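You operate a simulated robot arm through the tools that you are given. There is no shell and no other tool. Be economical: measure what you need, move in short steps, check, and stop when the job is done.

You are at the controls of a simulated two-armed robot. One attempt, no reset.

## Task
Take the lid off the orange jar and lay it down on the bench right of the mill. Put the small beaker in the sink bowl. Open the slabs drawer, take the tub with a grey lid from the upper shelf under the slabs drawer and leave it in the inside of the slabs drawer and shut the drawer again. Open the bowls cupboard door, fetch the pink jar from the bulk bench and set it on the upper shelf of the bowls cupboard and shut the door again. Close the boats drawer. The order is free. Set down upright: small beaker, tub with a grey lid, pink jar.

It is judged by the outcome, as a careful person would: the job done as asked, and still so three seconds after it is handed in. It fails if anything else is knocked over, pushed out of place, dropped, spilled or broken. Lids that push on must go on centred and level and be pressed home; caps that screw on are set level and turned clockwise until they are tight.

## Robot
Two 7-joint arms with two-finger parallel grippers on one trunk, on a base that drives. Base frame: it is fixed to the floor where the robot stands at the start and does not move with it; the origin is under the middle of the robot, x ahead of it, y to its left, z up. Units: m, degrees, N and s.
The left shoulder is at the start at [0.05, 0.187, 1], the right one opposite. With the tool pointing down near the work surface each hand reaches from about 0.1 to 0.54 m from the robot's upright axis, wherever it stands, measured 20 degrees to its own side. Places, roughly: boats drawer [-1.7, 3.1, 0.8]; bowls cupboard door [-1.4, 2.6, 0.5]; inside of the slabs drawer [-4.5, 2.2, 0.7]; orange jar [0.75, -0.25, 1]; pink jar [-4.5, 2.5, 1]; sink bowl [-2.2, -1.3, 0.8]; slabs drawer [-4.4, 2.3, 0.8]; small beaker (7x6x8 cm) [-3.6, 1.1, 0.9]; tub with a grey lid [-4.25, 2.25, 0.5]; upper shelf of the bowls cupboard [-1.2, 2.8, 0.5]. Payload 3.43 kg a hand.
The TCP of each hand is the grasp point between the finger pads, 0.03 m short of the fingertips. In the tool frame z runs along the fingers and y along their closing line. Largest opening 0.094 m; finger width 0.028, thickness 0.01; the body of the gripper, 0.05 by 0.096 m, starts 0.055 m behind the TCP.
Orientation is told as [roll, pitch, yaw] about the base's x, y, z axes, in that order, counted from this pose: with the fingers straight down and closing along the base's y, the tool's x points along the base's -x, its y along +y and its z along -z.

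## Interface
- The arms move only by the tool nudge_tool. It takes "left_moves", "right_moves" or both (then of equal length, played together; a hand with none holds still); each is a list of rows, each a list of 7 numbers: the turn, a rotation vector about the tool's x, y, z in degrees, then the shift along the tool's x, y, z in m, then the closure in counts, from 0 (fully open) to 255 (shut). In form: [[rx, ry, rz, tx, ty, tz, gripper], ...]. A call has 1 to 12 rows; each row shifts and turns the commanded pose from where the row before left it, along the tool's axes as they then stand. Rows are played at 5 a second. More than 0.05 m and 8.6 degrees between two rows, or a gripper value outside its range, and nothing of the call is played. A pose out of reach is approached as far as the arm can. The call stops where the force on the tool passes 40 N (or 10 N more than at its start, if that is more) or the arm is blocked; 0.2 s more then pass. Each finger travels about 0.153 m/s and halts on what it meets, pressing with about 35 N; the grip force reading is that of the motor and also rises with nothing between the fingers. The clock runs only during rows and for 0.2 s after the last one: add rows that do not move to give the fingers time. The reply holds the time, the measured pose of the TCP, the force on the tool along the base axes, the opening and the grip force, in the units named above and with some noise, with the torque about the TCP (base axes, N m) and any sound that the robot's microphone picked up.
- Cameras (640 x 400 px; columns grow to the right, rows downward): "scene" is now at [0.1433, -0.0247, 1.2133]; the picture's right is [-0.28, -0.96, 0.00], its down [-0.03, 0.01, -1.00] and it looks along [0.96, -0.28, -0.03] (base axes); focal length 214 px, centre (320, 200). "left" rides on the left gripper at [0.076, -0.014, -0.103] in its tool frame; the picture's right is [0.18, 0.98, 0.00], its down [-0.75, 0.14, -0.64] and it looks along [-0.63, 0.12, 0.77] (tool axes); focal length 243 px, centre (320, 200). "right" rides on the right gripper at [0.076, 0.014, -0.103] in its tool frame; the picture's right is [-0.18, 0.98, 0.00], its down [-0.75, -0.14, -0.64] and it looks along [-0.63, -0.12, 0.77] (tool axes); focal length 243 px, centre (320, 200). There is no depth. A picture from a camera that has moved, and an enlarged one, comes with that camera's place and axes in the base frame and with its lens.
- snapshot(camera): a new picture of that camera. The clock stands still meanwhile.
- lift_body(by): slides the trunk up (or, below 0, down) by that many m; the arms and the scene camera ride with it, the base frame stays. It gives what a move gives, with no picture.
- roll_base(legs): drives the robot by 1 to 6 legs, each [ahead, left, turn to the left] in m, m and degrees, along the robot's own axes; the way and the turn of a leg run together, so that a leg with both is an arc; at most 1.5 m and 180 degrees a leg. The arms and the cameras ride along, it lands a little off, and it stops where it bumps. It gives what a move gives.
- aim_head(pan, tilt): turns the head with the scene camera to pan (to the left, within 80 degrees either way) and tilt (down, from -29 to 69), counted from straight ahead of the robot. It gives what a move gives.
- zoom(camera, box): a new picture of the part [left, top, right, bottom] of that camera's present view, enlarged. The clock stands still meanwhile.
- close_job(): hands the job in; it is judged then, once.

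Work in short steps. Places have to be worked out from the pictures, the camera data and where the tool is seen: move nearer, look again, correct. Check each grasp and each placing, and mend what went wrong. You have 186 turns and 158 pictures in all, those below and enlarged ones among them. Open the grippers and draw the arms clear of the work before you hand the job in, unless the task says otherwise; then end with one line.

The tools are called by a JSON object that holds its "name" and its "arguments". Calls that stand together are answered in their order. nudge_tool: Moves the arms, as the interface text tells. Its arguments: {"type":"object","properties":{"left_moves":{"type":"array"},"right_moves":{"type":"array"}},"required":[]} The other tools are called the same way: lift_body (by) slides the trunk up or down; roll_base (legs) drives the base; aim_head (pan, tilt) turns the head that bears the scene camera; snapshot (camera) takes a picture; zoom (camera, box) takes an enlarged picture of a part of a camera's view; close_job () hands the job in.

At the start:

```text
t: 0.0
left_eef_pos: [0.3346, 0.0654, 1.2212]
left_ee_rot: [-0.1, -0.1, 0.0]
left_force: [-0.1, -0.7, -0.3]
left_ft_torque: [0.04, -0.04, -0.02]
left_width: 0.0941
left_finger_force: 0.0
right_eef_pos: [0.3517, -0.1954, 1.1742]
right_ee_rot: [0.2, -0.1, -0.1]
right_force: [0.3, -0.1, 0.3]
right_ft_torque: [0.02, 0.0, 0.02]
right_width: 0.0941
right_finger_force: 0.0
trunk travel left (down, up): [-0.215, 0.217]
robot x, y, heading: [-0.0014, -0.0005, 0.0]
head pan, tilt: [-16.2, 1.6]
```

scene: 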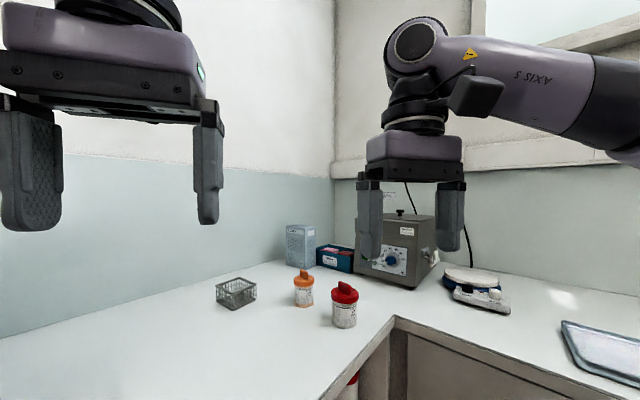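
right: 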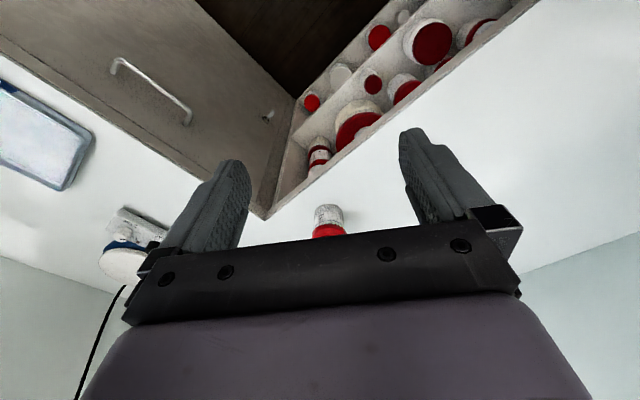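
left: 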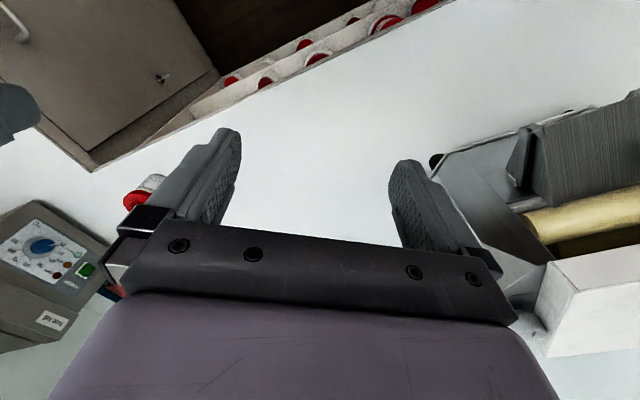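

I'll look at the bench ahead with the head tilted down for better viewing of the orange jar and the mill.

{"name": "aim_head", "arguments": {"pan": -20, "tilt": 25}}

{"name": "snapshot", "arguments": {"camera": "scene"}}

{"name": "zoom", "arguments": {"camera": "scene", "box": [200, 60, 520, 260]}}

```text
t: 0.9
left_eef_pos: [0.3344, 0.0642, 1.2204]
left_ee_rot: [-0.1, -0.1, 0.0]
left_force: [0.0, -0.1, -0.7]
left_ft_torque: [-0.02, 0.0, 0.01]
left_width: 0.0938
left_finger_force: 0.0
right_eef_pos: [0.3525, -0.1954, 1.1748]
right_ee_rot: [0.0, -0.1, 0.0]
right_force: [0.3, -0.2, 0.6]
right_ft_torque: [-0.03, 0.02, 0.01]
right_width: 0.0942
right_finger_force: 0.1
trunk travel left (down, up): [-0.215, 0.217]
robot x, y, heading: [-0.0007, -0.0045, 0.1]
head pan, tilt: [-20.0, 25.0]
```

```text
154 pictures are left
camera scene: at [0.1428, -0.031, 1.1754], right [-0.34, -0.94, 0.0], down [-0.4, 0.14, -0.91], along [0.85, -0.31, -0.42], focal length 214 px, centre (320, 200)
```

scene: 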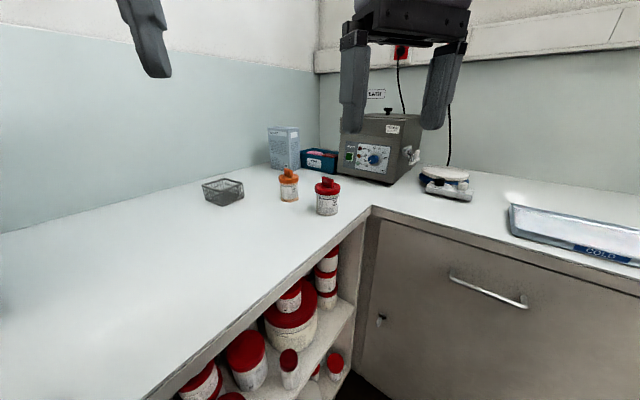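

```text
2.00 times, centred on (360, 160) of scene
camera zoom: at [0.1428, -0.031, 1.1754], right [-0.34, -0.94, 0.0], down [-0.4, 0.14, -0.91], along [0.85, -0.31, -0.42], focal length 429 px, centre (240, 280)
```

zoom: 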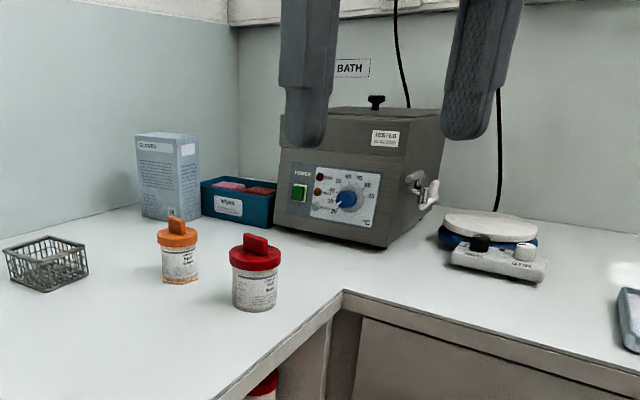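

The box is a bath; the mill may be the roller machine to the left seen by the left hand camera. I look left.

{"name": "aim_head", "arguments": {"pan": 35, "tilt": 25}}

{"name": "snapshot", "arguments": {"camera": "scene"}}

{"name": "aim_head", "arguments": {"pan": 80, "tilt": 15}}

{"name": "snapshot", "arguments": {"camera": "scene"}}

{"name": "aim_head", "arguments": {"pan": -80, "tilt": 15}}

{"name": "snapshot", "arguments": {"camera": "scene"}}

```text
t: 2.1
left_eef_pos: [0.3357, 0.0657, 1.221]
left_ee_rot: [0.0, -0.2, 0.0]
left_force: [0.4, -0.6, -0.9]
left_ft_torque: [-0.02, 0.01, -0.03]
left_width: 0.0942
left_finger_force: 0.1
right_eef_pos: [0.3539, -0.194, 1.1749]
right_ee_rot: [0.1, -0.1, -0.1]
right_force: [-0.1, 0.3, 0.1]
right_ft_torque: [0.03, 0.01, 0.03]
right_width: 0.0938
right_finger_force: 0.1
trunk travel left (down, up): [-0.215, 0.217]
robot x, y, heading: [0.0044, -0.0015, 0.1]
head pan, tilt: [35.0, 25.0]
```

```text
152 pictures are left
camera scene: at [0.1317, 0.0533, 1.1754], right [0.57, -0.82, 0.0], down [-0.35, -0.24, -0.91], along [0.74, 0.52, -0.42], focal length 214 px, centre (320, 200)
```

scene: 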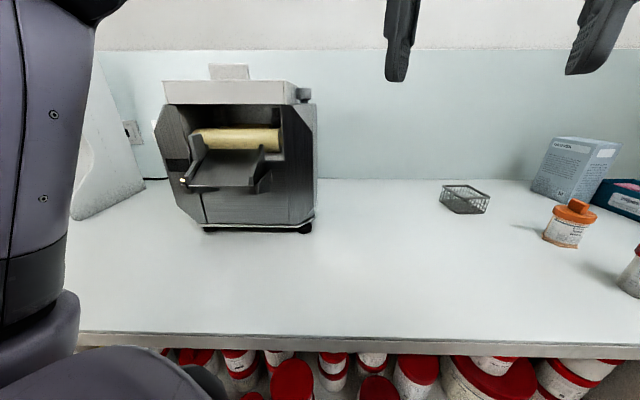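

```text
t: 3.2
left_eef_pos: [0.3355, 0.0647, 1.2202]
left_ee_rot: [-0.1, 0.0, -0.1]
left_force: [0.6, 0.3, 0.3]
left_ft_torque: [0.0, 0.0, -0.02]
left_width: 0.094
left_finger_force: 0.1
right_eef_pos: [0.353, -0.1942, 1.1751]
right_ee_rot: [0.2, 0.0, -0.1]
right_force: [-0.1, -0.2, 0.0]
right_ft_torque: [0.02, 0.01, -0.05]
right_width: 0.094
right_finger_force: 0.0
trunk travel left (down, up): [-0.215, 0.217]
robot x, y, heading: [0.0017, 0.0021, -0.1]
head pan, tilt: [80.0, 15.0]
```

```text
151 pictures are left
camera scene: at [0.0725, 0.0925, 1.1916], right [0.98, -0.17, 0.0], down [-0.05, -0.26, -0.97], along [0.17, 0.95, -0.26], focal length 214 px, centre (320, 200)
```

scene: 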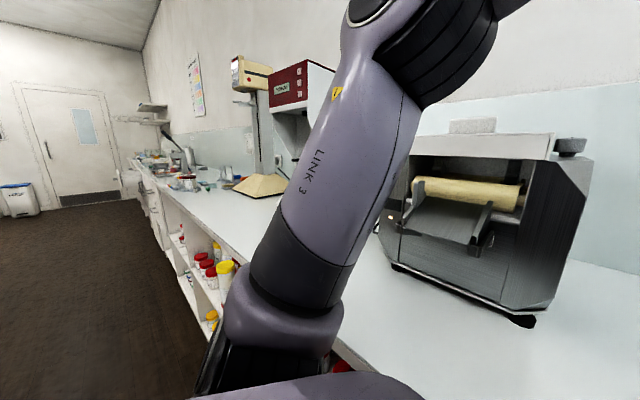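

```text
t: 5.7
left_eef_pos: [0.3356, 0.0649, 1.2215]
left_ee_rot: [-0.1, -0.1, 0.0]
left_force: [1.0, -1.0, -0.4]
left_ft_torque: [0.0, -0.01, -0.01]
left_width: 0.0941
left_finger_force: 0.1
right_eef_pos: [0.3542, -0.1958, 1.175]
right_ee_rot: [0.1, -0.1, -0.1]
right_force: [0.1, 0.4, -0.1]
right_ft_torque: [0.02, -0.01, 0.0]
right_width: 0.0939
right_finger_force: 0.0
trunk travel left (down, up): [-0.215, 0.217]
robot x, y, heading: [-0.0011, -0.001, 0.2]
head pan, tilt: [-80.0, 15.0]
```

```text
150 pictures are left
camera scene: at [0.0725, -0.0915, 1.1916], right [-0.98, -0.17, 0.0], down [-0.05, 0.25, -0.97], along [0.17, -0.95, -0.26], focal length 214 px, centre (320, 200)
```

scene: 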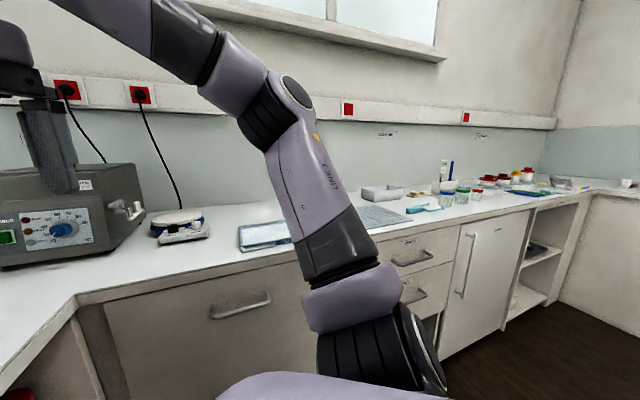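

Room axes seem turned ~35° left of the robot; the roller machine is the mill, so the lid goes between mill and wire basket. I turn to face the front bench and move right.

{"name": "roll_base", "arguments": {"legs": [[0, 0, 35], [0, -0.3, 0]]}}

{"name": "aim_head", "arguments": {"pan": -20, "tilt": 40}}

{"name": "snapshot", "arguments": {"camera": "scene"}}

```text
t: 10.6
left_eef_pos: [0.41, -0.0008, 1.2186]
left_ee_rot: [0.1, -0.1, 35.1]
left_force: [-0.1, 0.6, -0.1]
left_ft_torque: [0.0, 0.03, 0.0]
left_width: 0.0939
left_finger_force: 0.1
right_eef_pos: [0.575, -0.203, 1.175]
right_ee_rot: [0.1, -0.1, 35.0]
right_force: [-0.1, -0.4, -0.1]
right_ft_torque: [0.0, -0.01, 0.0]
right_width: 0.0941
right_finger_force: 0.1
trunk travel left (down, up): [-0.215, 0.217]
robot x, y, heading: [0.1729, -0.2446, 34.8]
head pan, tilt: [-80.0, 15.0]
```

```text
t: 11.9
left_eef_pos: [0.4087, -0.0011, 1.2196]
left_ee_rot: [-0.2, -0.1, 34.9]
left_force: [-0.1, 0.3, 0.0]
left_ft_torque: [0.03, -0.02, -0.02]
left_width: 0.0941
left_finger_force: 0.1
right_eef_pos: [0.5737, -0.2035, 1.1744]
right_ee_rot: [0.1, -0.1, 34.8]
right_force: [0.2, 0.1, 0.8]
right_ft_torque: [0.02, 0.04, 0.0]
right_width: 0.0941
right_finger_force: 0.1
trunk travel left (down, up): [-0.215, 0.217]
robot x, y, heading: [0.17, -0.2427, 34.7]
head pan, tilt: [-20.0, 40.0]
```

```text
149 pictures are left
camera scene: at [0.2999, -0.1905, 1.1521], right [0.26, -0.97, 0.0], down [-0.62, -0.17, -0.77], along [0.74, 0.2, -0.64], focal length 214 px, centre (320, 200)
```

scene: 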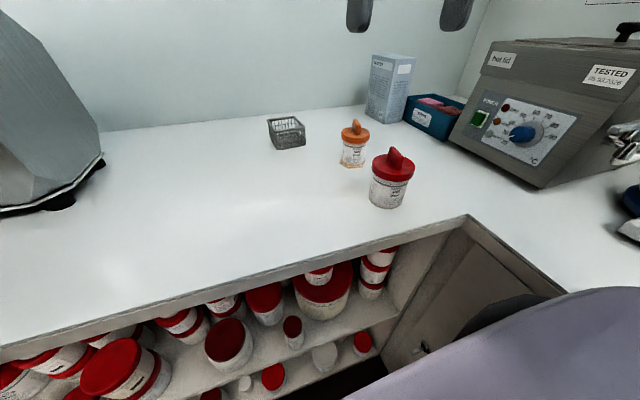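

Bench top is z≈0.90, orange jar base at about (0.727,-0.151). I check clearance between base and bench, then zoom on the jar.

{"name": "zoom", "arguments": {"camera": "scene", "box": [300, 90, 460, 230]}}

{"name": "aim_head", "arguments": {"pan": -25, "tilt": 69}}

{"name": "snapshot", "arguments": {"camera": "scene"}}

```text
2.86 times, centred on (380, 160) of scene
camera zoom: at [0.2999, -0.1905, 1.1521], right [0.26, -0.97, 0.0], down [-0.62, -0.17, -0.77], along [0.74, 0.2, -0.64], focal length 613 px, centre (149, 314)
```

zoom: 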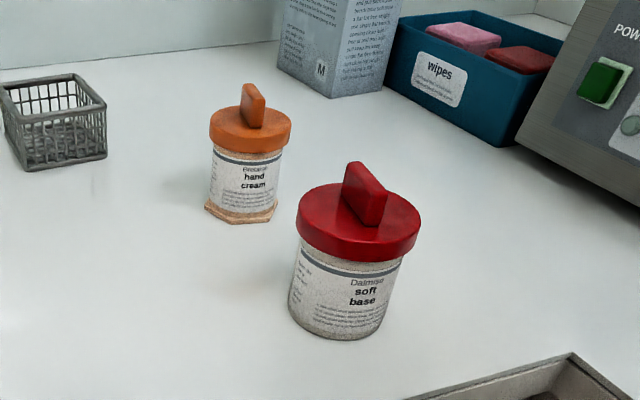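

```text
t: 12.8
left_eef_pos: [0.4088, -0.001, 1.2203]
left_ee_rot: [-0.1, 0.0, 35.0]
left_force: [0.0, 0.1, 0.8]
left_ft_torque: [0.01, -0.04, 0.0]
left_width: 0.0939
left_finger_force: 0.0
right_eef_pos: [0.5731, -0.2047, 1.1748]
right_ee_rot: [0.1, -0.1, 34.9]
right_force: [-0.1, 0.7, -0.8]
right_ft_torque: [0.0, -0.01, 0.01]
right_width: 0.0941
right_finger_force: 0.1
trunk travel left (down, up): [-0.215, 0.217]
robot x, y, heading: [0.171, -0.2452, 34.9]
head pan, tilt: [-25.0, 68.8]
```

```text
147 pictures are left
camera scene: at [0.2729, -0.2027, 1.116], right [0.17, -0.98, 0.0], down [-0.92, -0.16, -0.36], along [0.36, 0.06, -0.93], focal length 214 px, centre (320, 200)
```

scene: 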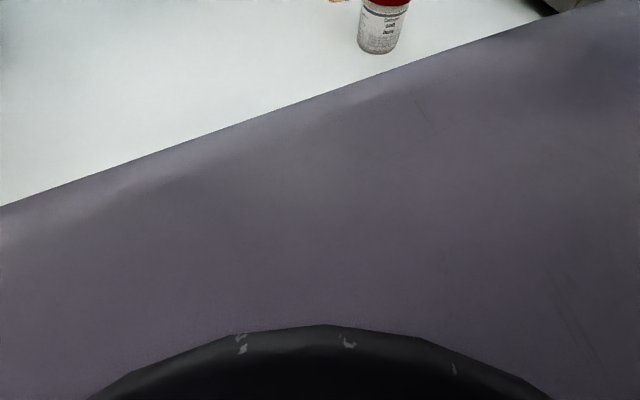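

The jar sits on a hexagonal foot; lid has a fin. I move a bit closer, to the right and forward.

{"name": "roll_base", "arguments": {"legs": [[0.05, -0.07, 0]]}}

{"name": "aim_head", "arguments": {"pan": -20, "tilt": 40}}

{"name": "zoom", "arguments": {"camera": "scene", "box": [220, 80, 460, 230]}}

{"name": "snapshot", "arguments": {"camera": "right"}}

```text
t: 14.0
left_eef_pos: [0.4319, -0.0239, 1.2202]
left_ee_rot: [0.1, -0.1, 35.1]
left_force: [-0.4, 0.0, -0.2]
left_ft_torque: [0.02, -0.01, 0.01]
left_width: 0.0939
left_finger_force: 0.0
right_eef_pos: [0.5951, -0.2256, 1.1748]
right_ee_rot: [0.2, -0.1, 35.1]
right_force: [-0.3, -0.9, 0.3]
right_ft_torque: [0.0, -0.03, 0.0]
right_width: 0.0941
right_finger_force: 0.0
trunk travel left (down, up): [-0.215, 0.217]
robot x, y, heading: [0.1962, -0.2702, 35.0]
head pan, tilt: [-25.0, 68.8]
stopped in leg 1: the robot was blocked; the commanded pose is now the measured one
```

```text
t: 14.9
left_eef_pos: [0.4305, -0.0238, 1.2196]
left_ee_rot: [0.0, 0.0, 35.1]
left_force: [0.8, -0.4, 0.5]
left_ft_torque: [-0.03, 0.01, -0.02]
left_width: 0.0941
left_finger_force: 0.2
right_eef_pos: [0.5957, -0.2254, 1.1754]
right_ee_rot: [0.3, -0.2, 35.2]
right_force: [0.7, -1.2, 0.4]
right_ft_torque: [0.01, 0.01, -0.01]
right_width: 0.0939
right_finger_force: 0.0
trunk travel left (down, up): [-0.215, 0.217]
robot x, y, heading: [0.197, -0.2667, 35.4]
head pan, tilt: [-20.0, 40.0]
```

```text
2.67 times, centred on (340, 155) of scene
camera zoom: at [0.3226, -0.2126, 1.152], right [0.26, -0.97, 0.0], down [-0.62, -0.17, -0.77], along [0.74, 0.2, -0.64], focal length 572 px, centre (267, 320)
```

zoom: 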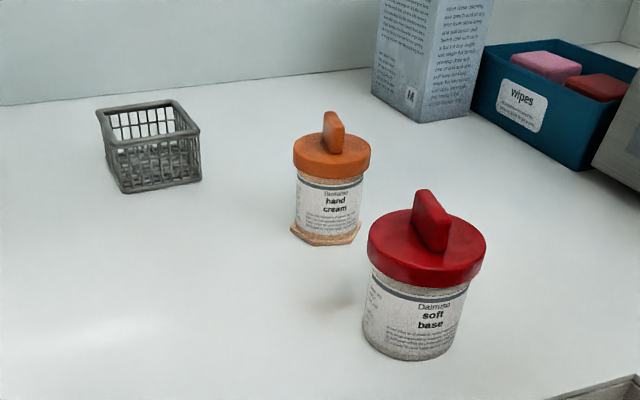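

```text
145 pictures are left
camera right: at [0.5245, -0.2565, 1.2776], right [-0.41, 0.91, 0.0], down [0.7, 0.32, 0.64], along [0.58, 0.27, -0.77], focal length 243 px, centre (320, 200)
```

right: 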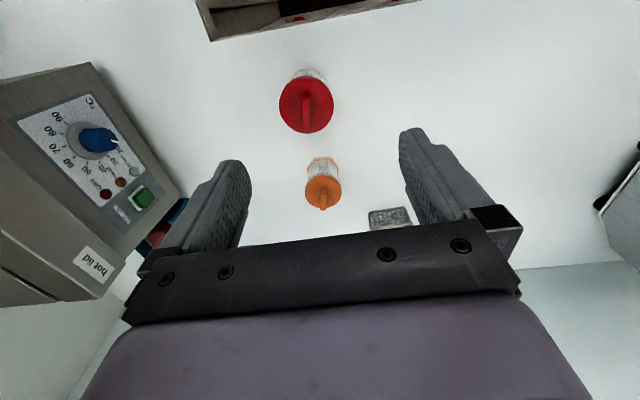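

Lid centre est. (0.727,-0.155), lid top z≈0.97, fin to ≈1.00, fin roughly along the tool x. I move the right hand above it.

{"name": "nudge_tool", "arguments": {"right_moves": [[0, 0, 0, -0.05, -0.006, 0, 0], [0, 0, 0, -0.05, -0.006, 0, 0], [0, 0, 0, -0.049, -0.006, 0.02, 0], [0, 0, 0, 0, 0, 0.04, 0], [0, 0, 0, 0, 0, 0.04, 0], [0, 0, 0, 0, 0, 0, 0]]}}

{"name": "snapshot", "arguments": {"camera": "right"}}

{"name": "zoom", "arguments": {"camera": "scene", "box": [220, 50, 460, 200]}}

```text
refused: row 1 steps farther than a row can; nothing moved
```

```text
144 pictures are left
camera right: at [0.5245, -0.2565, 1.2776], right [-0.41, 0.91, 0.0], down [0.7, 0.32, 0.64], along [0.58, 0.27, -0.77], focal length 243 px, centre (320, 200)
```

right: 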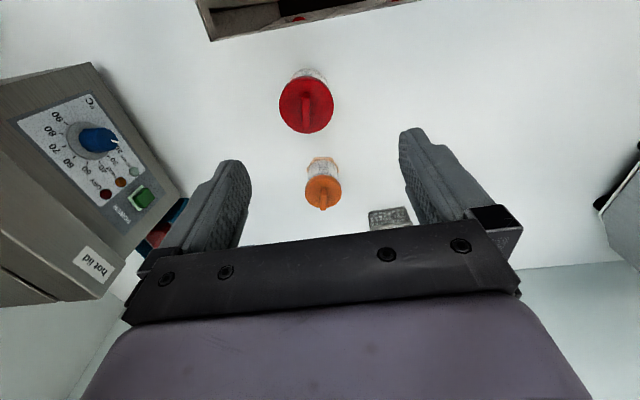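

```text
2.67 times, centred on (340, 125) of scene
camera zoom: at [0.3226, -0.2126, 1.152], right [0.26, -0.97, 0.0], down [-0.62, -0.17, -0.77], along [0.74, 0.2, -0.64], focal length 572 px, centre (267, 400)
```

zoom: 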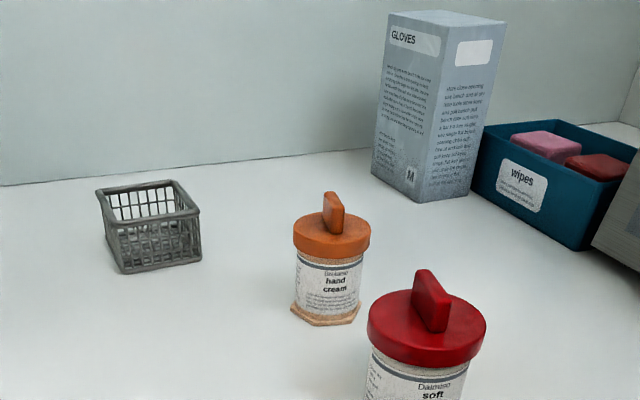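

Total step length must stay under 0.05; I reissue with shorter steps.

{"name": "nudge_tool", "arguments": {"right_moves": [[0, 0, 0, -0.04, -0.005, 0, 0], [0, 0, 0, -0.04, -0.005, 0, 0], [0, 0, 0, -0.04, -0.005, 0, 0], [0, 0, 0, -0.029, -0.003, 0.03, 0], [0, 0, 0, 0, 0, 0.035, 0], [0, 0, 0, 0, 0, 0.035, 0], [0, 0, 0, 0, 0, 0, 0]]}}

{"name": "snapshot", "arguments": {"camera": "right"}}

{"name": "zoom", "arguments": {"camera": "scene", "box": [220, 50, 460, 200]}}

```text
t: 16.6
left_eef_pos: [0.4313, -0.0234, 1.2202]
left_ee_rot: [0.1, 0.0, 35.1]
left_force: [0.3, -0.5, -1.5]
left_ft_torque: [0.02, 0.03, 0.03]
left_width: 0.0941
left_finger_force: 0.0
right_eef_pos: [0.7291, -0.1549, 1.0746]
right_ee_rot: [0.3, -0.1, 35.1]
right_force: [0.4, 1.0, 0.6]
right_ft_torque: [-0.03, -0.03, -0.01]
right_width: 0.0937
right_finger_force: 0.1
trunk travel left (down, up): [-0.215, 0.217]
robot x, y, heading: [0.1962, -0.271, 35.3]
head pan, tilt: [-20.0, 40.0]
```

```text
142 pictures are left
camera right: at [0.6573, -0.1855, 1.1773], right [-0.41, 0.91, 0.0], down [0.7, 0.32, 0.64], along [0.58, 0.27, -0.77], focal length 243 px, centre (320, 200)
```

right: 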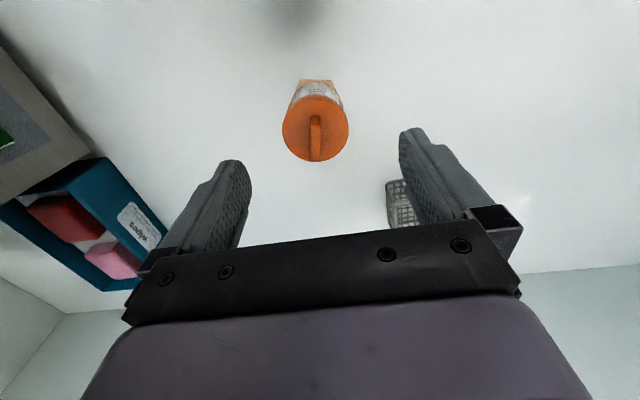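

```text
2.67 times, centred on (340, 125) of scene
camera zoom: at [0.3227, -0.2126, 1.152], right [0.26, -0.96, 0.0], down [-0.62, -0.17, -0.77], along [0.74, 0.2, -0.64], focal length 572 px, centre (267, 400)
```

zoom: 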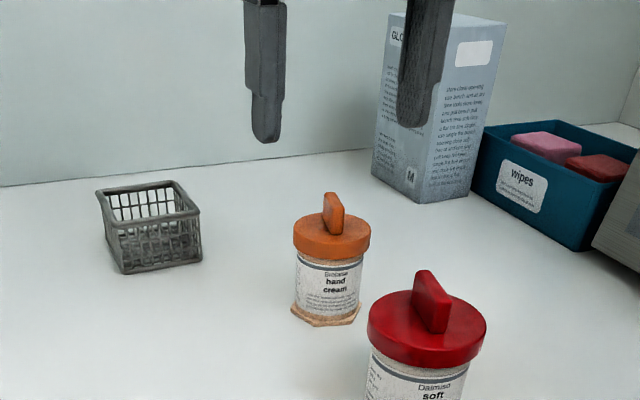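

Lid centre refined to (0.739,-0.152). I shift 1 cm forward and descend to TCP z≈1.003, then close on the fin.

{"name": "nudge_tool", "arguments": {"right_moves": [[0, 0, 0, -0.01, -0.003, 0, 0], [0, 0, 0, 0, 0, 0.035, 0], [0, 0, 0, 0, 0, 0.035, 0], [0, 0, 0, 0, 0, 0, 0]]}}

{"name": "snapshot", "arguments": {"camera": "right"}}

{"name": "zoom", "arguments": {"camera": "scene", "box": [220, 50, 460, 200]}}

```text
t: 17.6
left_eef_pos: [0.433, -0.0237, 1.2212]
left_ee_rot: [0.1, -0.1, 35.2]
left_force: [-0.5, 0.0, 0.9]
left_ft_torque: [-0.04, -0.03, 0.0]
left_width: 0.0939
left_finger_force: 0.1
right_eef_pos: [0.7398, -0.1508, 1.0051]
right_ee_rot: [0.2, -0.1, 35.2]
right_force: [-0.8, -0.2, -0.3]
right_ft_torque: [-0.01, 0.01, 0.0]
right_width: 0.0943
right_finger_force: 0.0
trunk travel left (down, up): [-0.215, 0.217]
robot x, y, heading: [0.1934, -0.2704, 35.3]
head pan, tilt: [-20.0, 40.0]
```

```text
140 pictures are left
camera right: at [0.6681, -0.1818, 1.1078], right [-0.41, 0.91, 0.0], down [0.7, 0.32, 0.64], along [0.58, 0.27, -0.77], focal length 243 px, centre (320, 200)
```

right: 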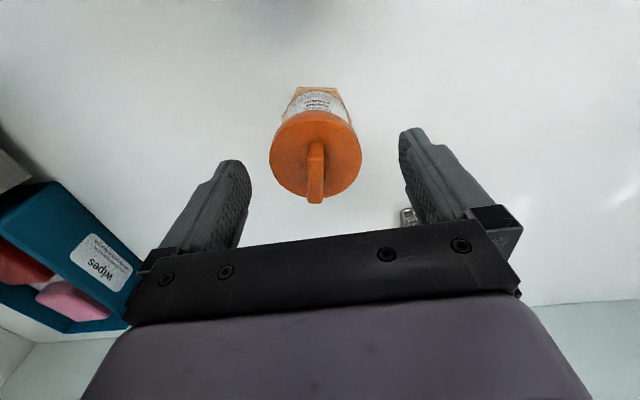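

```text
2.67 times, centred on (340, 125) of scene
camera zoom: at [0.3227, -0.2126, 1.1521], right [0.26, -0.96, 0.0], down [-0.62, -0.17, -0.77], along [0.74, 0.2, -0.64], focal length 572 px, centre (267, 400)
```

zoom: 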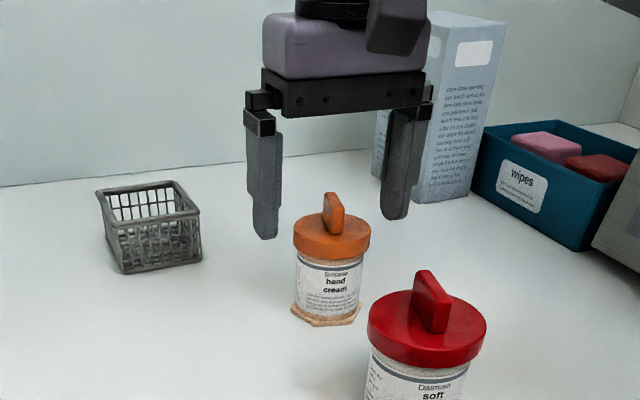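

TCP is centred over the fin. I close the fingers.

{"name": "nudge_tool", "arguments": {"right_moves": [[0, 0, 0, 0, 0, 0, 255], [0, 0, 0, 0, 0, 0, 255], [0, 0, 0, 0, 0, 0, 255], [0, 0, 0, 0, 0, 0, 255]]}}

{"name": "zoom", "arguments": {"camera": "scene", "box": [220, 50, 460, 200]}}

```text
t: 18.6
left_eef_pos: [0.4314, -0.0233, 1.2195]
left_ee_rot: [0.0, -0.1, 35.1]
left_force: [0.1, -0.1, 0.5]
left_ft_torque: [0.01, 0.0, -0.02]
left_width: 0.0939
left_finger_force: 0.1
right_eef_pos: [0.7415, -0.1498, 1.0058]
right_ee_rot: [0.2, -0.1, 35.0]
right_force: [0.2, 0.0, 0.0]
right_ft_torque: [0.0, 0.0, 0.0]
right_width: 0.0082
right_finger_force: 34.6
trunk travel left (down, up): [-0.215, 0.217]
robot x, y, heading: [0.196, -0.2668, 35.2]
head pan, tilt: [-20.0, 40.0]
```

```text
2.67 times, centred on (340, 125) of scene
camera zoom: at [0.3227, -0.2126, 1.152], right [0.26, -0.96, 0.0], down [-0.62, -0.17, -0.77], along [0.74, 0.2, -0.64], focal length 572 px, centre (267, 400)
```

zoom: 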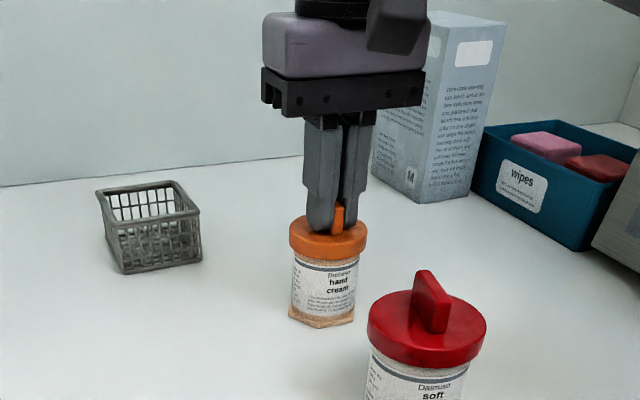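

Fin gripped (8 mm). I test a small 6 mm lift and watch the force.

{"name": "nudge_tool", "arguments": {"right_moves": [[0, 0, 0, 0, 0, -0.003, 255], [0, 0, 0, 0, 0, -0.003, 255], [0, 0, 0, 0, 0, 0, 255]]}}

{"name": "zoom", "arguments": {"camera": "scene", "box": [220, 50, 460, 200]}}

```text
t: 19.4
left_eef_pos: [0.4317, -0.0243, 1.2195]
left_ee_rot: [0.0, 0.0, 35.2]
left_force: [-0.4, -0.1, 1.3]
left_ft_torque: [0.02, -0.04, -0.02]
left_width: 0.094
left_finger_force: 0.0
right_eef_pos: [0.7404, -0.1504, 1.011]
right_ee_rot: [0.2, 0.0, 35.1]
right_force: [-0.1, -0.6, -0.1]
right_ft_torque: [0.0, -0.02, 0.03]
right_width: 0.0079
right_finger_force: 35.1
trunk travel left (down, up): [-0.215, 0.217]
robot x, y, heading: [0.1969, -0.2726, 35.0]
head pan, tilt: [-20.0, 40.0]
```

```text
2.67 times, centred on (340, 125) of scene
camera zoom: at [0.3227, -0.2126, 1.152], right [0.26, -0.96, 0.0], down [-0.62, -0.17, -0.77], along [0.74, 0.2, -0.64], focal length 572 px, centre (267, 400)
```

zoom: 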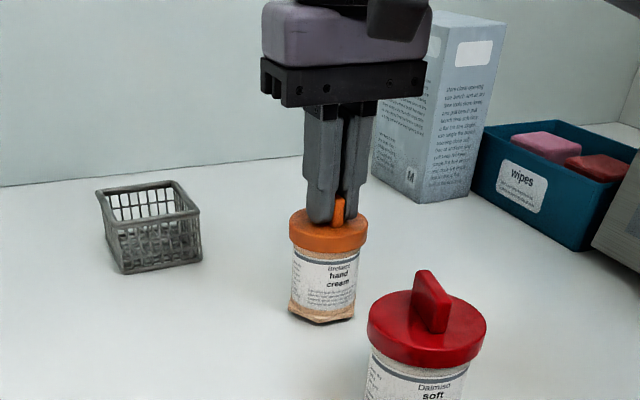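

The jar lifts together with the lid, so the body must be held. I set it back down and meanwhile yaw the left hand +90° to come in sideways from the left.

{"name": "nudge_tool", "arguments": {"left_moves": [[0, 0, -8.2, 0, 0, 0, 0], [0, 0, -8.2, 0, 0, 0, 0], [0, 0, -8.2, 0, 0, 0, 0], [0, 0, -8.2, 0, 0, 0, 0], [0, 0, -8.2, 0, 0, 0, 0], [0, 0, -8.2, 0, 0, 0, 0], [0, 0, -8.2, 0, 0, 0, 0], [0, 0, -8.2, 0, 0, 0, 0], [0, 0, -8.2, 0, 0, 0, 0], [0, 0, -8.2, 0, 0, 0, 0], [0, 0, -8, 0, 0, 0, 0], [0, 0, 0, 0, 0, 0, 0]], "right_moves": [[0, 0, 0, 0, 0, 0.003, 255], [0, 0, 0, 0, 0, 0.003, 255], [0, 0, 0, 0, 0, 0, 255], [0, 0, 0, 0, 0, 0, 255], [0, 0, 0, 0, 0, 0, 255], [0, 0, 0, 0, 0, 0, 255], [0, 0, 0, 0, 0, 0, 255], [0, 0, 0, 0, 0, 0, 255], [0, 0, 0, 0, 0, 0, 255], [0, 0, 0, 0, 0, 0, 255], [0, 0, 0, 0, 0, 0, 255], [0, 0, 0, 0, 0, 0, 255]]}}

{"name": "nudge_tool", "arguments": {"left_moves": [[0, 8.2, 0, 0, 0, 0, 0], [0, 8.2, 0, 0, 0, 0, 0], [0, 8.2, 0, 0, 0, 0, 0], [0, 8.2, 0, 0, 0, 0, 0], [0, 8.2, 0, 0, 0, 0, 0], [0, 8.2, 0, 0, 0, 0, 0], [0, 8.2, 0, 0, 0, 0, 0], [0, 8.2, 0, 0, 0, 0, 0], [0, 8.2, 0, 0, 0, 0, 0], [0, 2, 0, 0, 0, 0, 0], [0, 0, 0, 0, 0, 0, 0]]}}

{"name": "snapshot", "arguments": {"camera": "scene"}}

```text
t: 21.9
left_eef_pos: [0.4309, -0.0227, 1.2206]
left_ee_rot: [0.0, 0.0, 125.3]
left_force: [0.1, -0.6, 0.3]
left_ft_torque: [-0.01, 0.0, -0.04]
left_width: 0.0936
left_finger_force: 0.0
right_eef_pos: [0.7375, -0.15, 1.0046]
right_ee_rot: [0.2, -0.1, 35.0]
right_force: [1.1, -0.3, -0.3]
right_ft_torque: [-0.01, 0.02, -0.03]
right_width: 0.0083
right_finger_force: 35.5
trunk travel left (down, up): [-0.215, 0.217]
robot x, y, heading: [0.1935, -0.27, 35.3]
head pan, tilt: [-20.0, 40.0]
```

```text
t: 24.4
left_eef_pos: [0.4307, -0.0236, 1.2203]
left_ee_rot: [-0.5, 75.8, 124.8]
left_force: [0.9, 0.9, -1.0]
left_ft_torque: [-0.01, -0.01, 0.0]
left_width: 0.0943
left_finger_force: 0.0
right_eef_pos: [0.7398, -0.1503, 1.0051]
right_ee_rot: [0.3, -0.1, 35.2]
right_force: [0.7, 0.9, -0.4]
right_ft_torque: [0.04, 0.03, 0.02]
right_width: 0.0083
right_finger_force: 35.3
trunk travel left (down, up): [-0.215, 0.217]
robot x, y, heading: [0.1938, -0.2709, 35.3]
head pan, tilt: [-20.0, 40.0]
```

```text
136 pictures are left
camera scene: at [0.3227, -0.2127, 1.152], right [0.26, -0.96, 0.0], down [-0.62, -0.17, -0.77], along [0.74, 0.2, -0.64], focal length 214 px, centre (320, 200)
```

scene: 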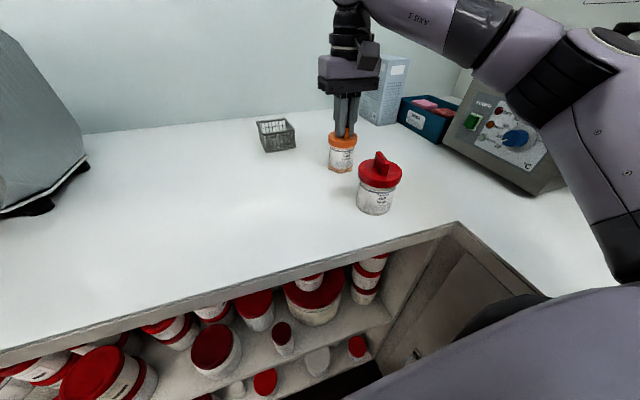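

Left hand points right with 14° down tilt. I move it forward (to the jar's depth), and then right, still high.

{"name": "nudge_tool", "arguments": {"left_moves": [[0, 0, 0, 0, -0.045, 0, 0], [0, 0, 0, 0, -0.045, 0, 0], [0, 0, 0, 0, -0.045, 0, 0], [0, 0, 0, 0, -0.046, 0, 0], [0, 0, 0, 0, 0, 0.045, 0], [0, 0, 0, -0.01, 0, 0.045, 0], [0, 0, 0, -0.03, 0, 0.035, 0], [0, 0, 0, -0.03, 0, 0.035, 0], [0, 0, 0, -0.03, 0, 0.03, 0], [0, 0, 0, -0.03, 0, 0.03, 0], [0, 0, 0, 0, 0, 0, 0]]}}

{"name": "snapshot", "arguments": {"camera": "scene"}}

{"name": "snapshot", "arguments": {"camera": "left"}}

```text
t: 26.8
left_eef_pos: [0.6847, -0.0678, 1.0396]
left_ee_rot: [-0.6, 75.9, 124.6]
left_force: [-0.7, -0.3, 0.3]
left_ft_torque: [0.0, 0.02, 0.01]
left_width: 0.0938
left_finger_force: 0.0
right_eef_pos: [0.7394, -0.1499, 1.0051]
right_ee_rot: [0.2, -0.1, 35.1]
right_force: [-0.6, -0.1, -0.8]
right_ft_torque: [0.01, -0.01, 0.02]
right_width: 0.0079
right_finger_force: 35.5
trunk travel left (down, up): [-0.215, 0.217]
robot x, y, heading: [0.194, -0.2692, 35.3]
head pan, tilt: [-20.0, 40.0]
```

```text
135 pictures are left
camera scene: at [0.3228, -0.2126, 1.152], right [0.26, -0.96, 0.0], down [-0.62, -0.17, -0.77], along [0.74, 0.2, -0.64], focal length 214 px, centre (320, 200)
```

scene: 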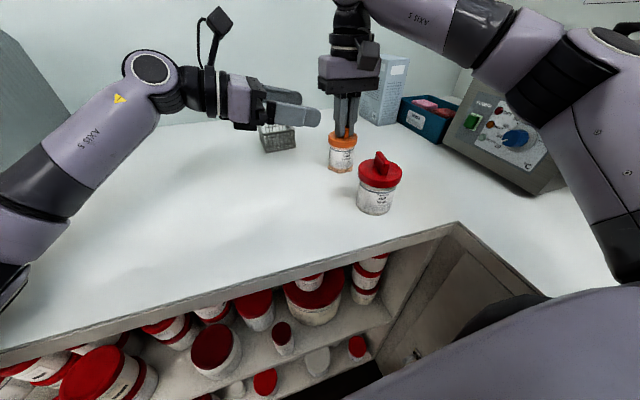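

```text
134 pictures are left
camera left: at [0.6498, 0.0054, 1.1389], right [-0.78, -0.6, 0.18], down [-0.58, 0.58, -0.57], along [0.24, -0.55, -0.8], focal length 243 px, centre (320, 200)
```

left: 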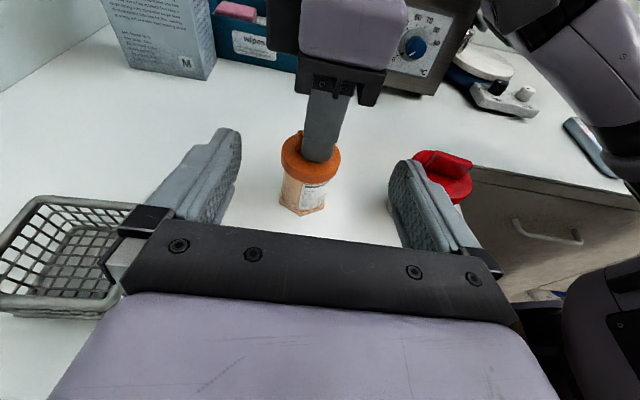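

Clear so far. I lower to pre-grasp height.

{"name": "nudge_tool", "arguments": {"left_moves": [[0, 0, 0, -0.04, 0, 0.006, 0], [0, 0, 0, -0.04, 0, 0.006, 0], [0, 0, 0, 0, 0, 0, 0]]}}

{"name": "snapshot", "arguments": {"camera": "left"}}

{"name": "zoom", "arguments": {"camera": "scene", "box": [120, 20, 440, 220]}}

```text
t: 27.8
left_eef_pos: [0.6817, -0.0798, 1.0283]
left_ee_rot: [-31.5, 73.2, 93.6]
left_force: [0.1, 0.0, -0.8]
left_ft_torque: [-0.03, -0.02, -0.04]
left_width: 0.0941
left_finger_force: 0.1
right_eef_pos: [0.7392, -0.16, 1.0044]
right_ee_rot: [0.7, -0.5, 34.9]
right_force: [0.2, 0.6, 4.8]
right_ft_torque: [-0.01, 0.21, -0.06]
right_width: 0.0079
right_finger_force: 34.7
trunk travel left (down, up): [-0.215, 0.217]
robot x, y, heading: [0.1939, -0.2674, 34.9]
head pan, tilt: [-20.0, 40.0]
stopped in row 3 (left hand): the arm was blocked; the commanded pose is now the measured one
```

```text
133 pictures are left
camera left: at [0.6351, -0.013, 1.128], right [-0.8, -0.6, 0.03], down [-0.5, 0.64, -0.58], along [0.33, -0.48, -0.81], focal length 243 px, centre (320, 200)
```

left: 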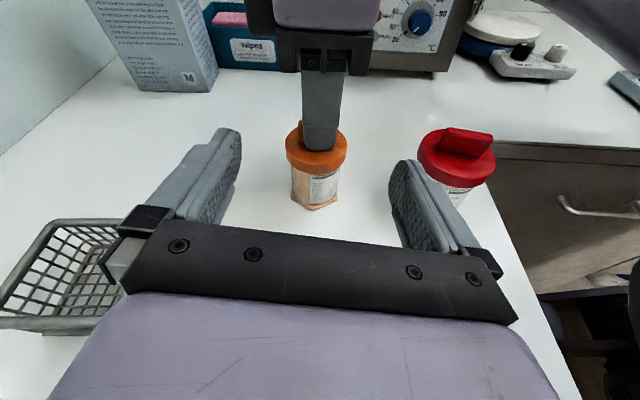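

```text
2.00 times, centred on (280, 120) of scene
camera zoom: at [0.3229, -0.222, 1.1505], right [0.26, -0.97, -0.01], down [-0.62, -0.16, -0.77], along [0.74, 0.2, -0.64], focal length 429 px, centre (400, 360)
```

zoom: 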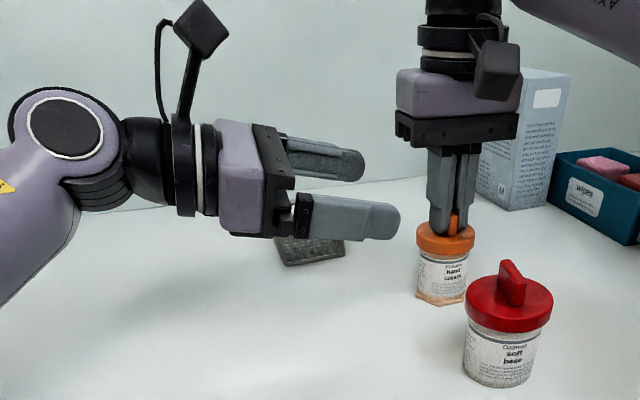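

The left arm was blocked (likely its elbow on the bench) and the robot was shoved ~1 cm. I raise the left hand again and recheck.

{"name": "nudge_tool", "arguments": {"left_moves": [[0, 0, 0, 0.03, 0, -0.01, 0], [0, 0, 0, 0.04, 0, -0.01, 0], [0, 0, 0, 0.04, 0, 0, 0], [0, 0, 0, 0, 0, 0, 0]]}}

{"name": "snapshot", "arguments": {"camera": "scene"}}

```text
t: 28.8
left_eef_pos: [0.6724, -0.0819, 1.1303]
left_ee_rot: [-27.9, 74.2, 97.5]
left_force: [-0.2, 0.0, -0.1]
left_ft_torque: [0.0, -0.01, 0.01]
left_width: 0.094
left_finger_force: 0.1
right_eef_pos: [0.7386, -0.1511, 1.0056]
right_ee_rot: [0.2, 0.0, 35.0]
right_force: [-0.6, -0.9, 0.0]
right_ft_torque: [-0.01, 0.0, -0.03]
right_width: 0.0082
right_finger_force: 35.0
trunk travel left (down, up): [-0.215, 0.217]
robot x, y, heading: [0.1975, -0.2687, 34.9]
head pan, tilt: [-20.0, 40.0]
```

```text
131 pictures are left
camera scene: at [0.3228, -0.2131, 1.1519], right [0.26, -0.97, 0.0], down [-0.62, -0.17, -0.77], along [0.74, 0.2, -0.64], focal length 214 px, centre (320, 200)
```

scene: 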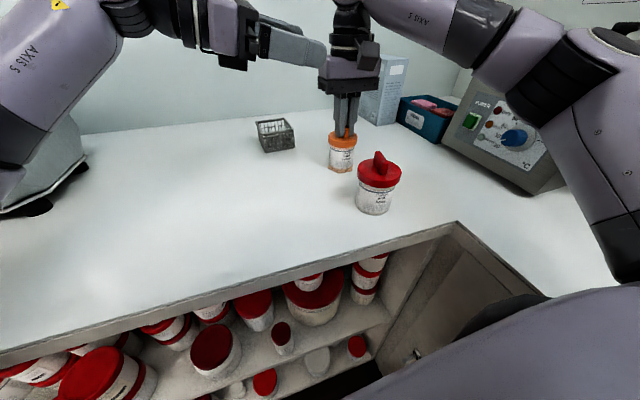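

Everything is back. I'll raise the trunk so the left elbow stays clear of the bench: first release the fin and move the right hand up.

{"name": "nudge_tool", "arguments": {"right_moves": [[0, 0, 0, 0, 0, 0, 0], [0, 0, 0, 0, 0, 0, 0], [0, 0, 0, 0, 0, 0, 0], [0, 0, 0, 0, 0, -0.03, 0], [0, 0, 0, 0, 0, -0.03, 0]]}}

{"name": "lift_body", "arguments": {"by": 0.17}}

{"name": "snapshot", "arguments": {"camera": "scene"}}

```text
t: 29.9
left_eef_pos: [0.6736, -0.0805, 1.13]
left_ee_rot: [-28.2, 74.1, 97.2]
left_force: [0.4, 1.2, 0.6]
left_ft_torque: [-0.01, 0.05, 0.0]
left_width: 0.0943
left_finger_force: 0.0
right_eef_pos: [0.7388, -0.1517, 1.0662]
right_ee_rot: [0.2, -0.2, 34.9]
right_force: [-0.1, -0.7, 0.4]
right_ft_torque: [0.02, -0.03, 0.0]
right_width: 0.094
right_finger_force: 0.1
trunk travel left (down, up): [-0.215, 0.217]
robot x, y, heading: [0.1947, -0.2704, 35.0]
head pan, tilt: [-20.0, 40.0]
```

```text
t: 31.9
left_eef_pos: [0.6737, -0.0812, 1.2997]
left_ee_rot: [-28.0, 74.1, 97.3]
left_force: [-0.1, -0.6, -0.8]
left_ft_torque: [-0.01, -0.01, -0.01]
left_width: 0.0942
left_finger_force: 0.0
right_eef_pos: [0.7396, -0.1516, 1.235]
right_ee_rot: [0.2, -0.1, 34.9]
right_force: [-0.8, -0.3, -0.6]
right_ft_torque: [0.0, 0.02, -0.02]
right_width: 0.0942
right_finger_force: 0.1
trunk travel left (down, up): [-0.385, 0.047]
robot x, y, heading: [0.1946, -0.2678, 34.9]
head pan, tilt: [-20.0, 40.0]
```

```text
130 pictures are left
camera scene: at [0.323, -0.213, 1.322], right [0.26, -0.97, 0.0], down [-0.62, -0.17, -0.77], along [0.74, 0.2, -0.64], focal length 214 px, centre (320, 200)
```

scene: 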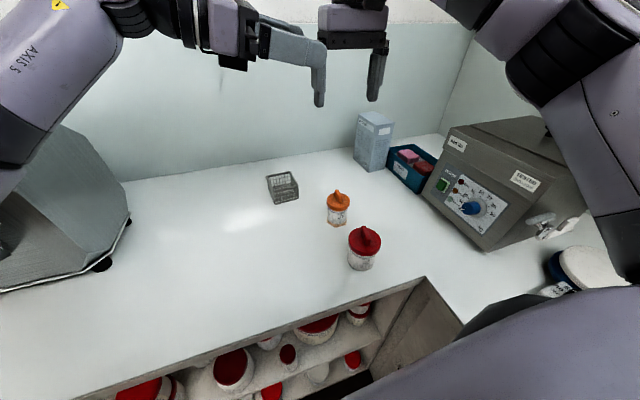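

The left hand orientation is 7° rolled; I correct that, back off 5 cm from the right hand and descend partly.

{"name": "nudge_tool", "arguments": {"left_moves": [[0, 0, -7.4, 0, 0, -0.03, 0], [0, 0, 0, 0, -0.015, -0.02, 0], [0, 0, 0, -0.042, 0, 0, 0], [0, 0, 0, -0.042, 0, 0.01, 0], [0, 0, 0, -0.042, 0, 0.01, 0], [0, 0, 0, -0.042, 0, 0.01, 0], [0, 0, 0, -0.042, 0, 0.01, 0], [0, 0, 0, -0.042, 0, 0.01, 0], [0, 0, 0, 0, 0, 0, 0]]}}

{"name": "snapshot", "arguments": {"camera": "scene"}}

```text
t: 33.9
left_eef_pos: [0.649, -0.0238, 1.0551]
left_ee_rot: [-1.2, 76.1, 125.2]
left_force: [0.1, -0.7, -0.7]
left_ft_torque: [0.03, -0.02, -0.05]
left_width: 0.0942
left_finger_force: 0.1
right_eef_pos: [0.7375, -0.1511, 1.2353]
right_ee_rot: [0.2, -0.2, 34.8]
right_force: [0.2, 0.6, 0.8]
right_ft_torque: [-0.01, 0.03, 0.0]
right_width: 0.0941
right_finger_force: 0.1
trunk travel left (down, up): [-0.385, 0.047]
robot x, y, heading: [0.1943, -0.2706, 34.9]
head pan, tilt: [-20.0, 40.0]
```

```text
129 pictures are left
camera scene: at [0.3228, -0.2131, 1.3221], right [0.26, -0.97, 0.0], down [-0.62, -0.17, -0.77], along [0.74, 0.2, -0.64], focal length 214 px, centre (320, 200)
```

scene: 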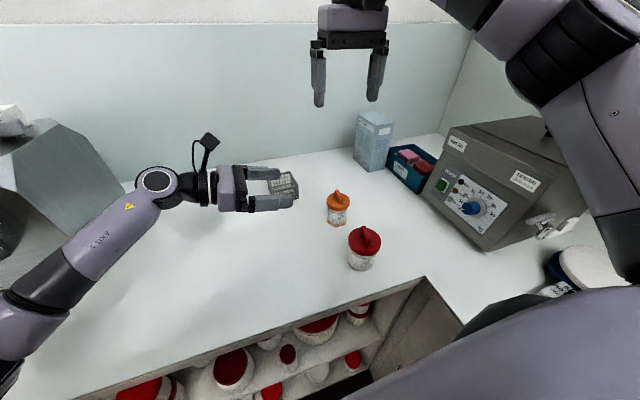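

Left forearm has more clearance. I continue down to pre-grasp height.

{"name": "nudge_tool", "arguments": {"left_moves": [[0, 0, 0, -0.04, 0, 0, 0], [0, 0, 0, -0.04, 0, 0, 0], [0, 0, 0, 0, 0, 0.035, 0], [0, 0, 0, 0, 0, 0.036, 0], [0, 0, 0, 0, 0, 0, 0]]}}

{"name": "snapshot", "arguments": {"camera": "left"}}

{"name": "snapshot", "arguments": {"camera": "scene"}}

```text
t: 35.1
left_eef_pos: [0.6806, -0.0621, 0.9608]
left_ee_rot: [-1.0, 76.0, 125.2]
left_force: [0.0, -0.1, -0.6]
left_ft_torque: [0.0, 0.0, -0.01]
left_width: 0.0943
left_finger_force: 0.1
right_eef_pos: [0.7385, -0.1511, 1.2343]
right_ee_rot: [0.2, -0.2, 34.9]
right_force: [0.7, 0.9, -0.7]
right_ft_torque: [0.01, 0.0, -0.01]
right_width: 0.0941
right_finger_force: 0.0
trunk travel left (down, up): [-0.385, 0.047]
robot x, y, heading: [0.1922, -0.2682, 35.2]
head pan, tilt: [-20.0, 40.0]
```

```text
128 pictures are left
camera left: at [0.6437, 0.0113, 1.0597], right [-0.77, -0.62, 0.17], down [-0.59, 0.57, -0.58], along [0.26, -0.54, -0.8], focal length 243 px, centre (320, 200)
```

left: 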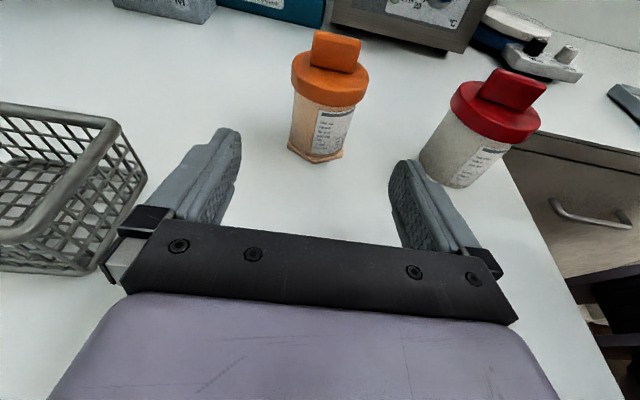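

```text
127 pictures are left
camera scene: at [0.3227, -0.2129, 1.322], right [0.26, -0.97, 0.0], down [-0.62, -0.17, -0.77], along [0.74, 0.2, -0.64], focal length 214 px, centre (320, 200)
```

scene: 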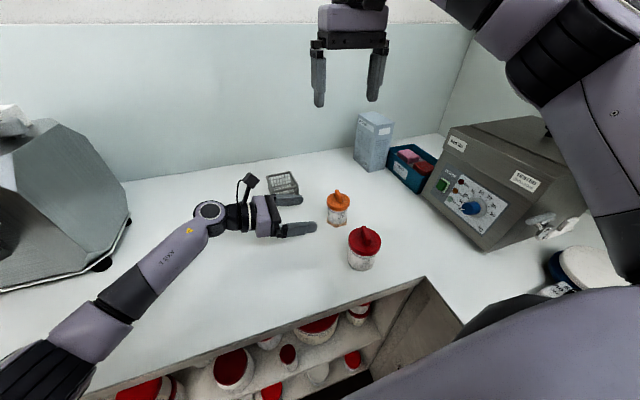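

Left hand is lined up with the jar body. I advance 10 cm toward it with open fingers.

{"name": "nudge_tool", "arguments": {"left_moves": [[0, 0, 0, 0, 0, 0.035, 0], [0, 0, 0, 0, 0, 0.035, 0], [0, 0, 0, 0, 0, 0.028, 0], [0, 0, 0, 0, 0, 0, 0]]}}

{"name": "snapshot", "arguments": {"camera": "left"}}

{"name": "zoom", "arguments": {"camera": "scene", "box": [220, 140, 420, 280]}}

```text
t: 36.1
left_eef_pos: [0.737, -0.1386, 0.9374]
left_ee_rot: [-0.9, 76.2, 125.3]
left_force: [0.0, 1.1, -0.2]
left_ft_torque: [0.01, 0.02, 0.0]
left_width: 0.094
left_finger_force: 0.1
right_eef_pos: [0.7368, -0.1509, 1.2355]
right_ee_rot: [0.2, -0.2, 34.9]
right_force: [0.1, -0.1, -1.0]
right_ft_torque: [0.01, 0.01, -0.01]
right_width: 0.0939
right_finger_force: 0.0
trunk travel left (down, up): [-0.385, 0.047]
robot x, y, heading: [0.1936, -0.2712, 34.9]
head pan, tilt: [-20.0, 40.0]
```

```text
126 pictures are left
camera left: at [0.699, -0.0654, 1.036], right [-0.77, -0.62, 0.17], down [-0.59, 0.57, -0.58], along [0.26, -0.55, -0.8], focal length 243 px, centre (320, 200)
```

left: 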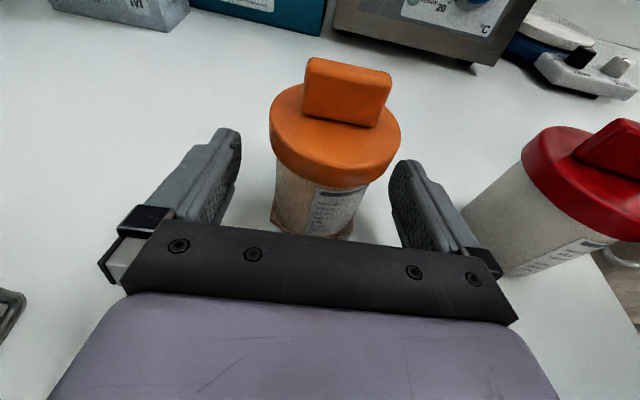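

```text
2.86 times, centred on (320, 210) of scene
camera zoom: at [0.3228, -0.2129, 1.322], right [0.26, -0.97, 0.0], down [-0.62, -0.17, -0.77], along [0.74, 0.2, -0.64], focal length 613 px, centre (320, 171)
```

zoom: 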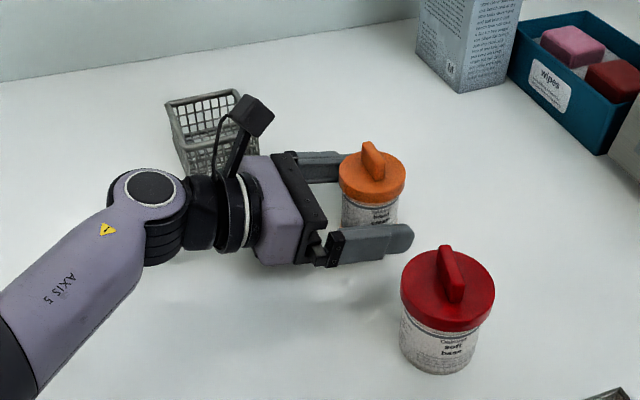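

Jar is between the left fingers. I close the left hand on the body.

{"name": "nudge_tool", "arguments": {"left_moves": [[0, 0, 0, 0, 0, 0, 255], [0, 0, 0, 0, 0, 0, 255], [0, 0, 0, 0, 0, 0, 255], [0, 0, 0, 0, 0, 0, 255]]}}

{"name": "snapshot", "arguments": {"camera": "right"}}

{"name": "zoom", "arguments": {"camera": "scene", "box": [220, 140, 420, 280]}}

```text
t: 37.1
left_eef_pos: [0.736, -0.14, 0.9377]
left_ee_rot: [-1.0, 76.1, 125.5]
left_force: [-0.5, 0.0, 1.3]
left_ft_torque: [-0.03, 0.04, 0.02]
left_width: 0.0528
left_finger_force: 34.8
right_eef_pos: [0.7374, -0.1517, 1.2347]
right_ee_rot: [0.2, -0.2, 34.9]
right_force: [0.5, -0.2, -0.5]
right_ft_torque: [-0.01, 0.01, -0.02]
right_width: 0.094
right_finger_force: 0.1
trunk travel left (down, up): [-0.385, 0.047]
robot x, y, heading: [0.1963, -0.2703, 35.2]
head pan, tilt: [-20.0, 40.0]
```

```text
124 pictures are left
camera right: at [0.6664, -0.1831, 1.338], right [-0.41, 0.91, 0.0], down [0.7, 0.31, 0.64], along [0.59, 0.27, -0.77], focal length 243 px, centre (320, 200)
```

right: 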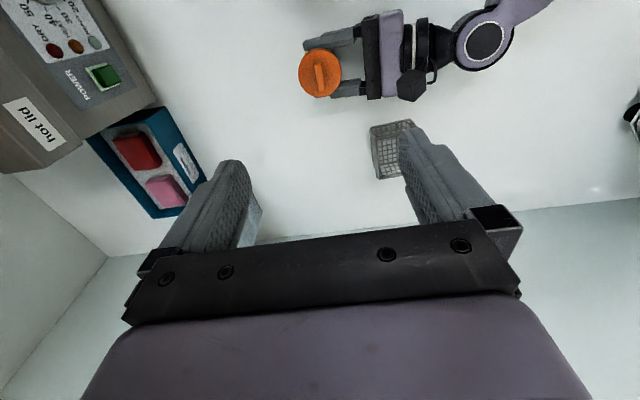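

```text
2.86 times, centred on (320, 210) of scene
camera zoom: at [0.3228, -0.2131, 1.3221], right [0.26, -0.97, 0.0], down [-0.62, -0.17, -0.77], along [0.74, 0.2, -0.64], focal length 613 px, centre (320, 171)
```

zoom: 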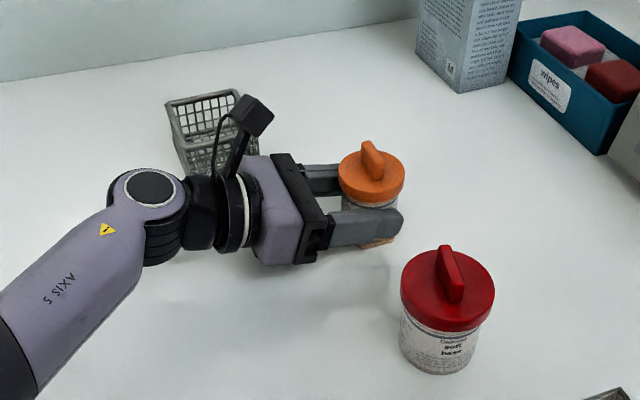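

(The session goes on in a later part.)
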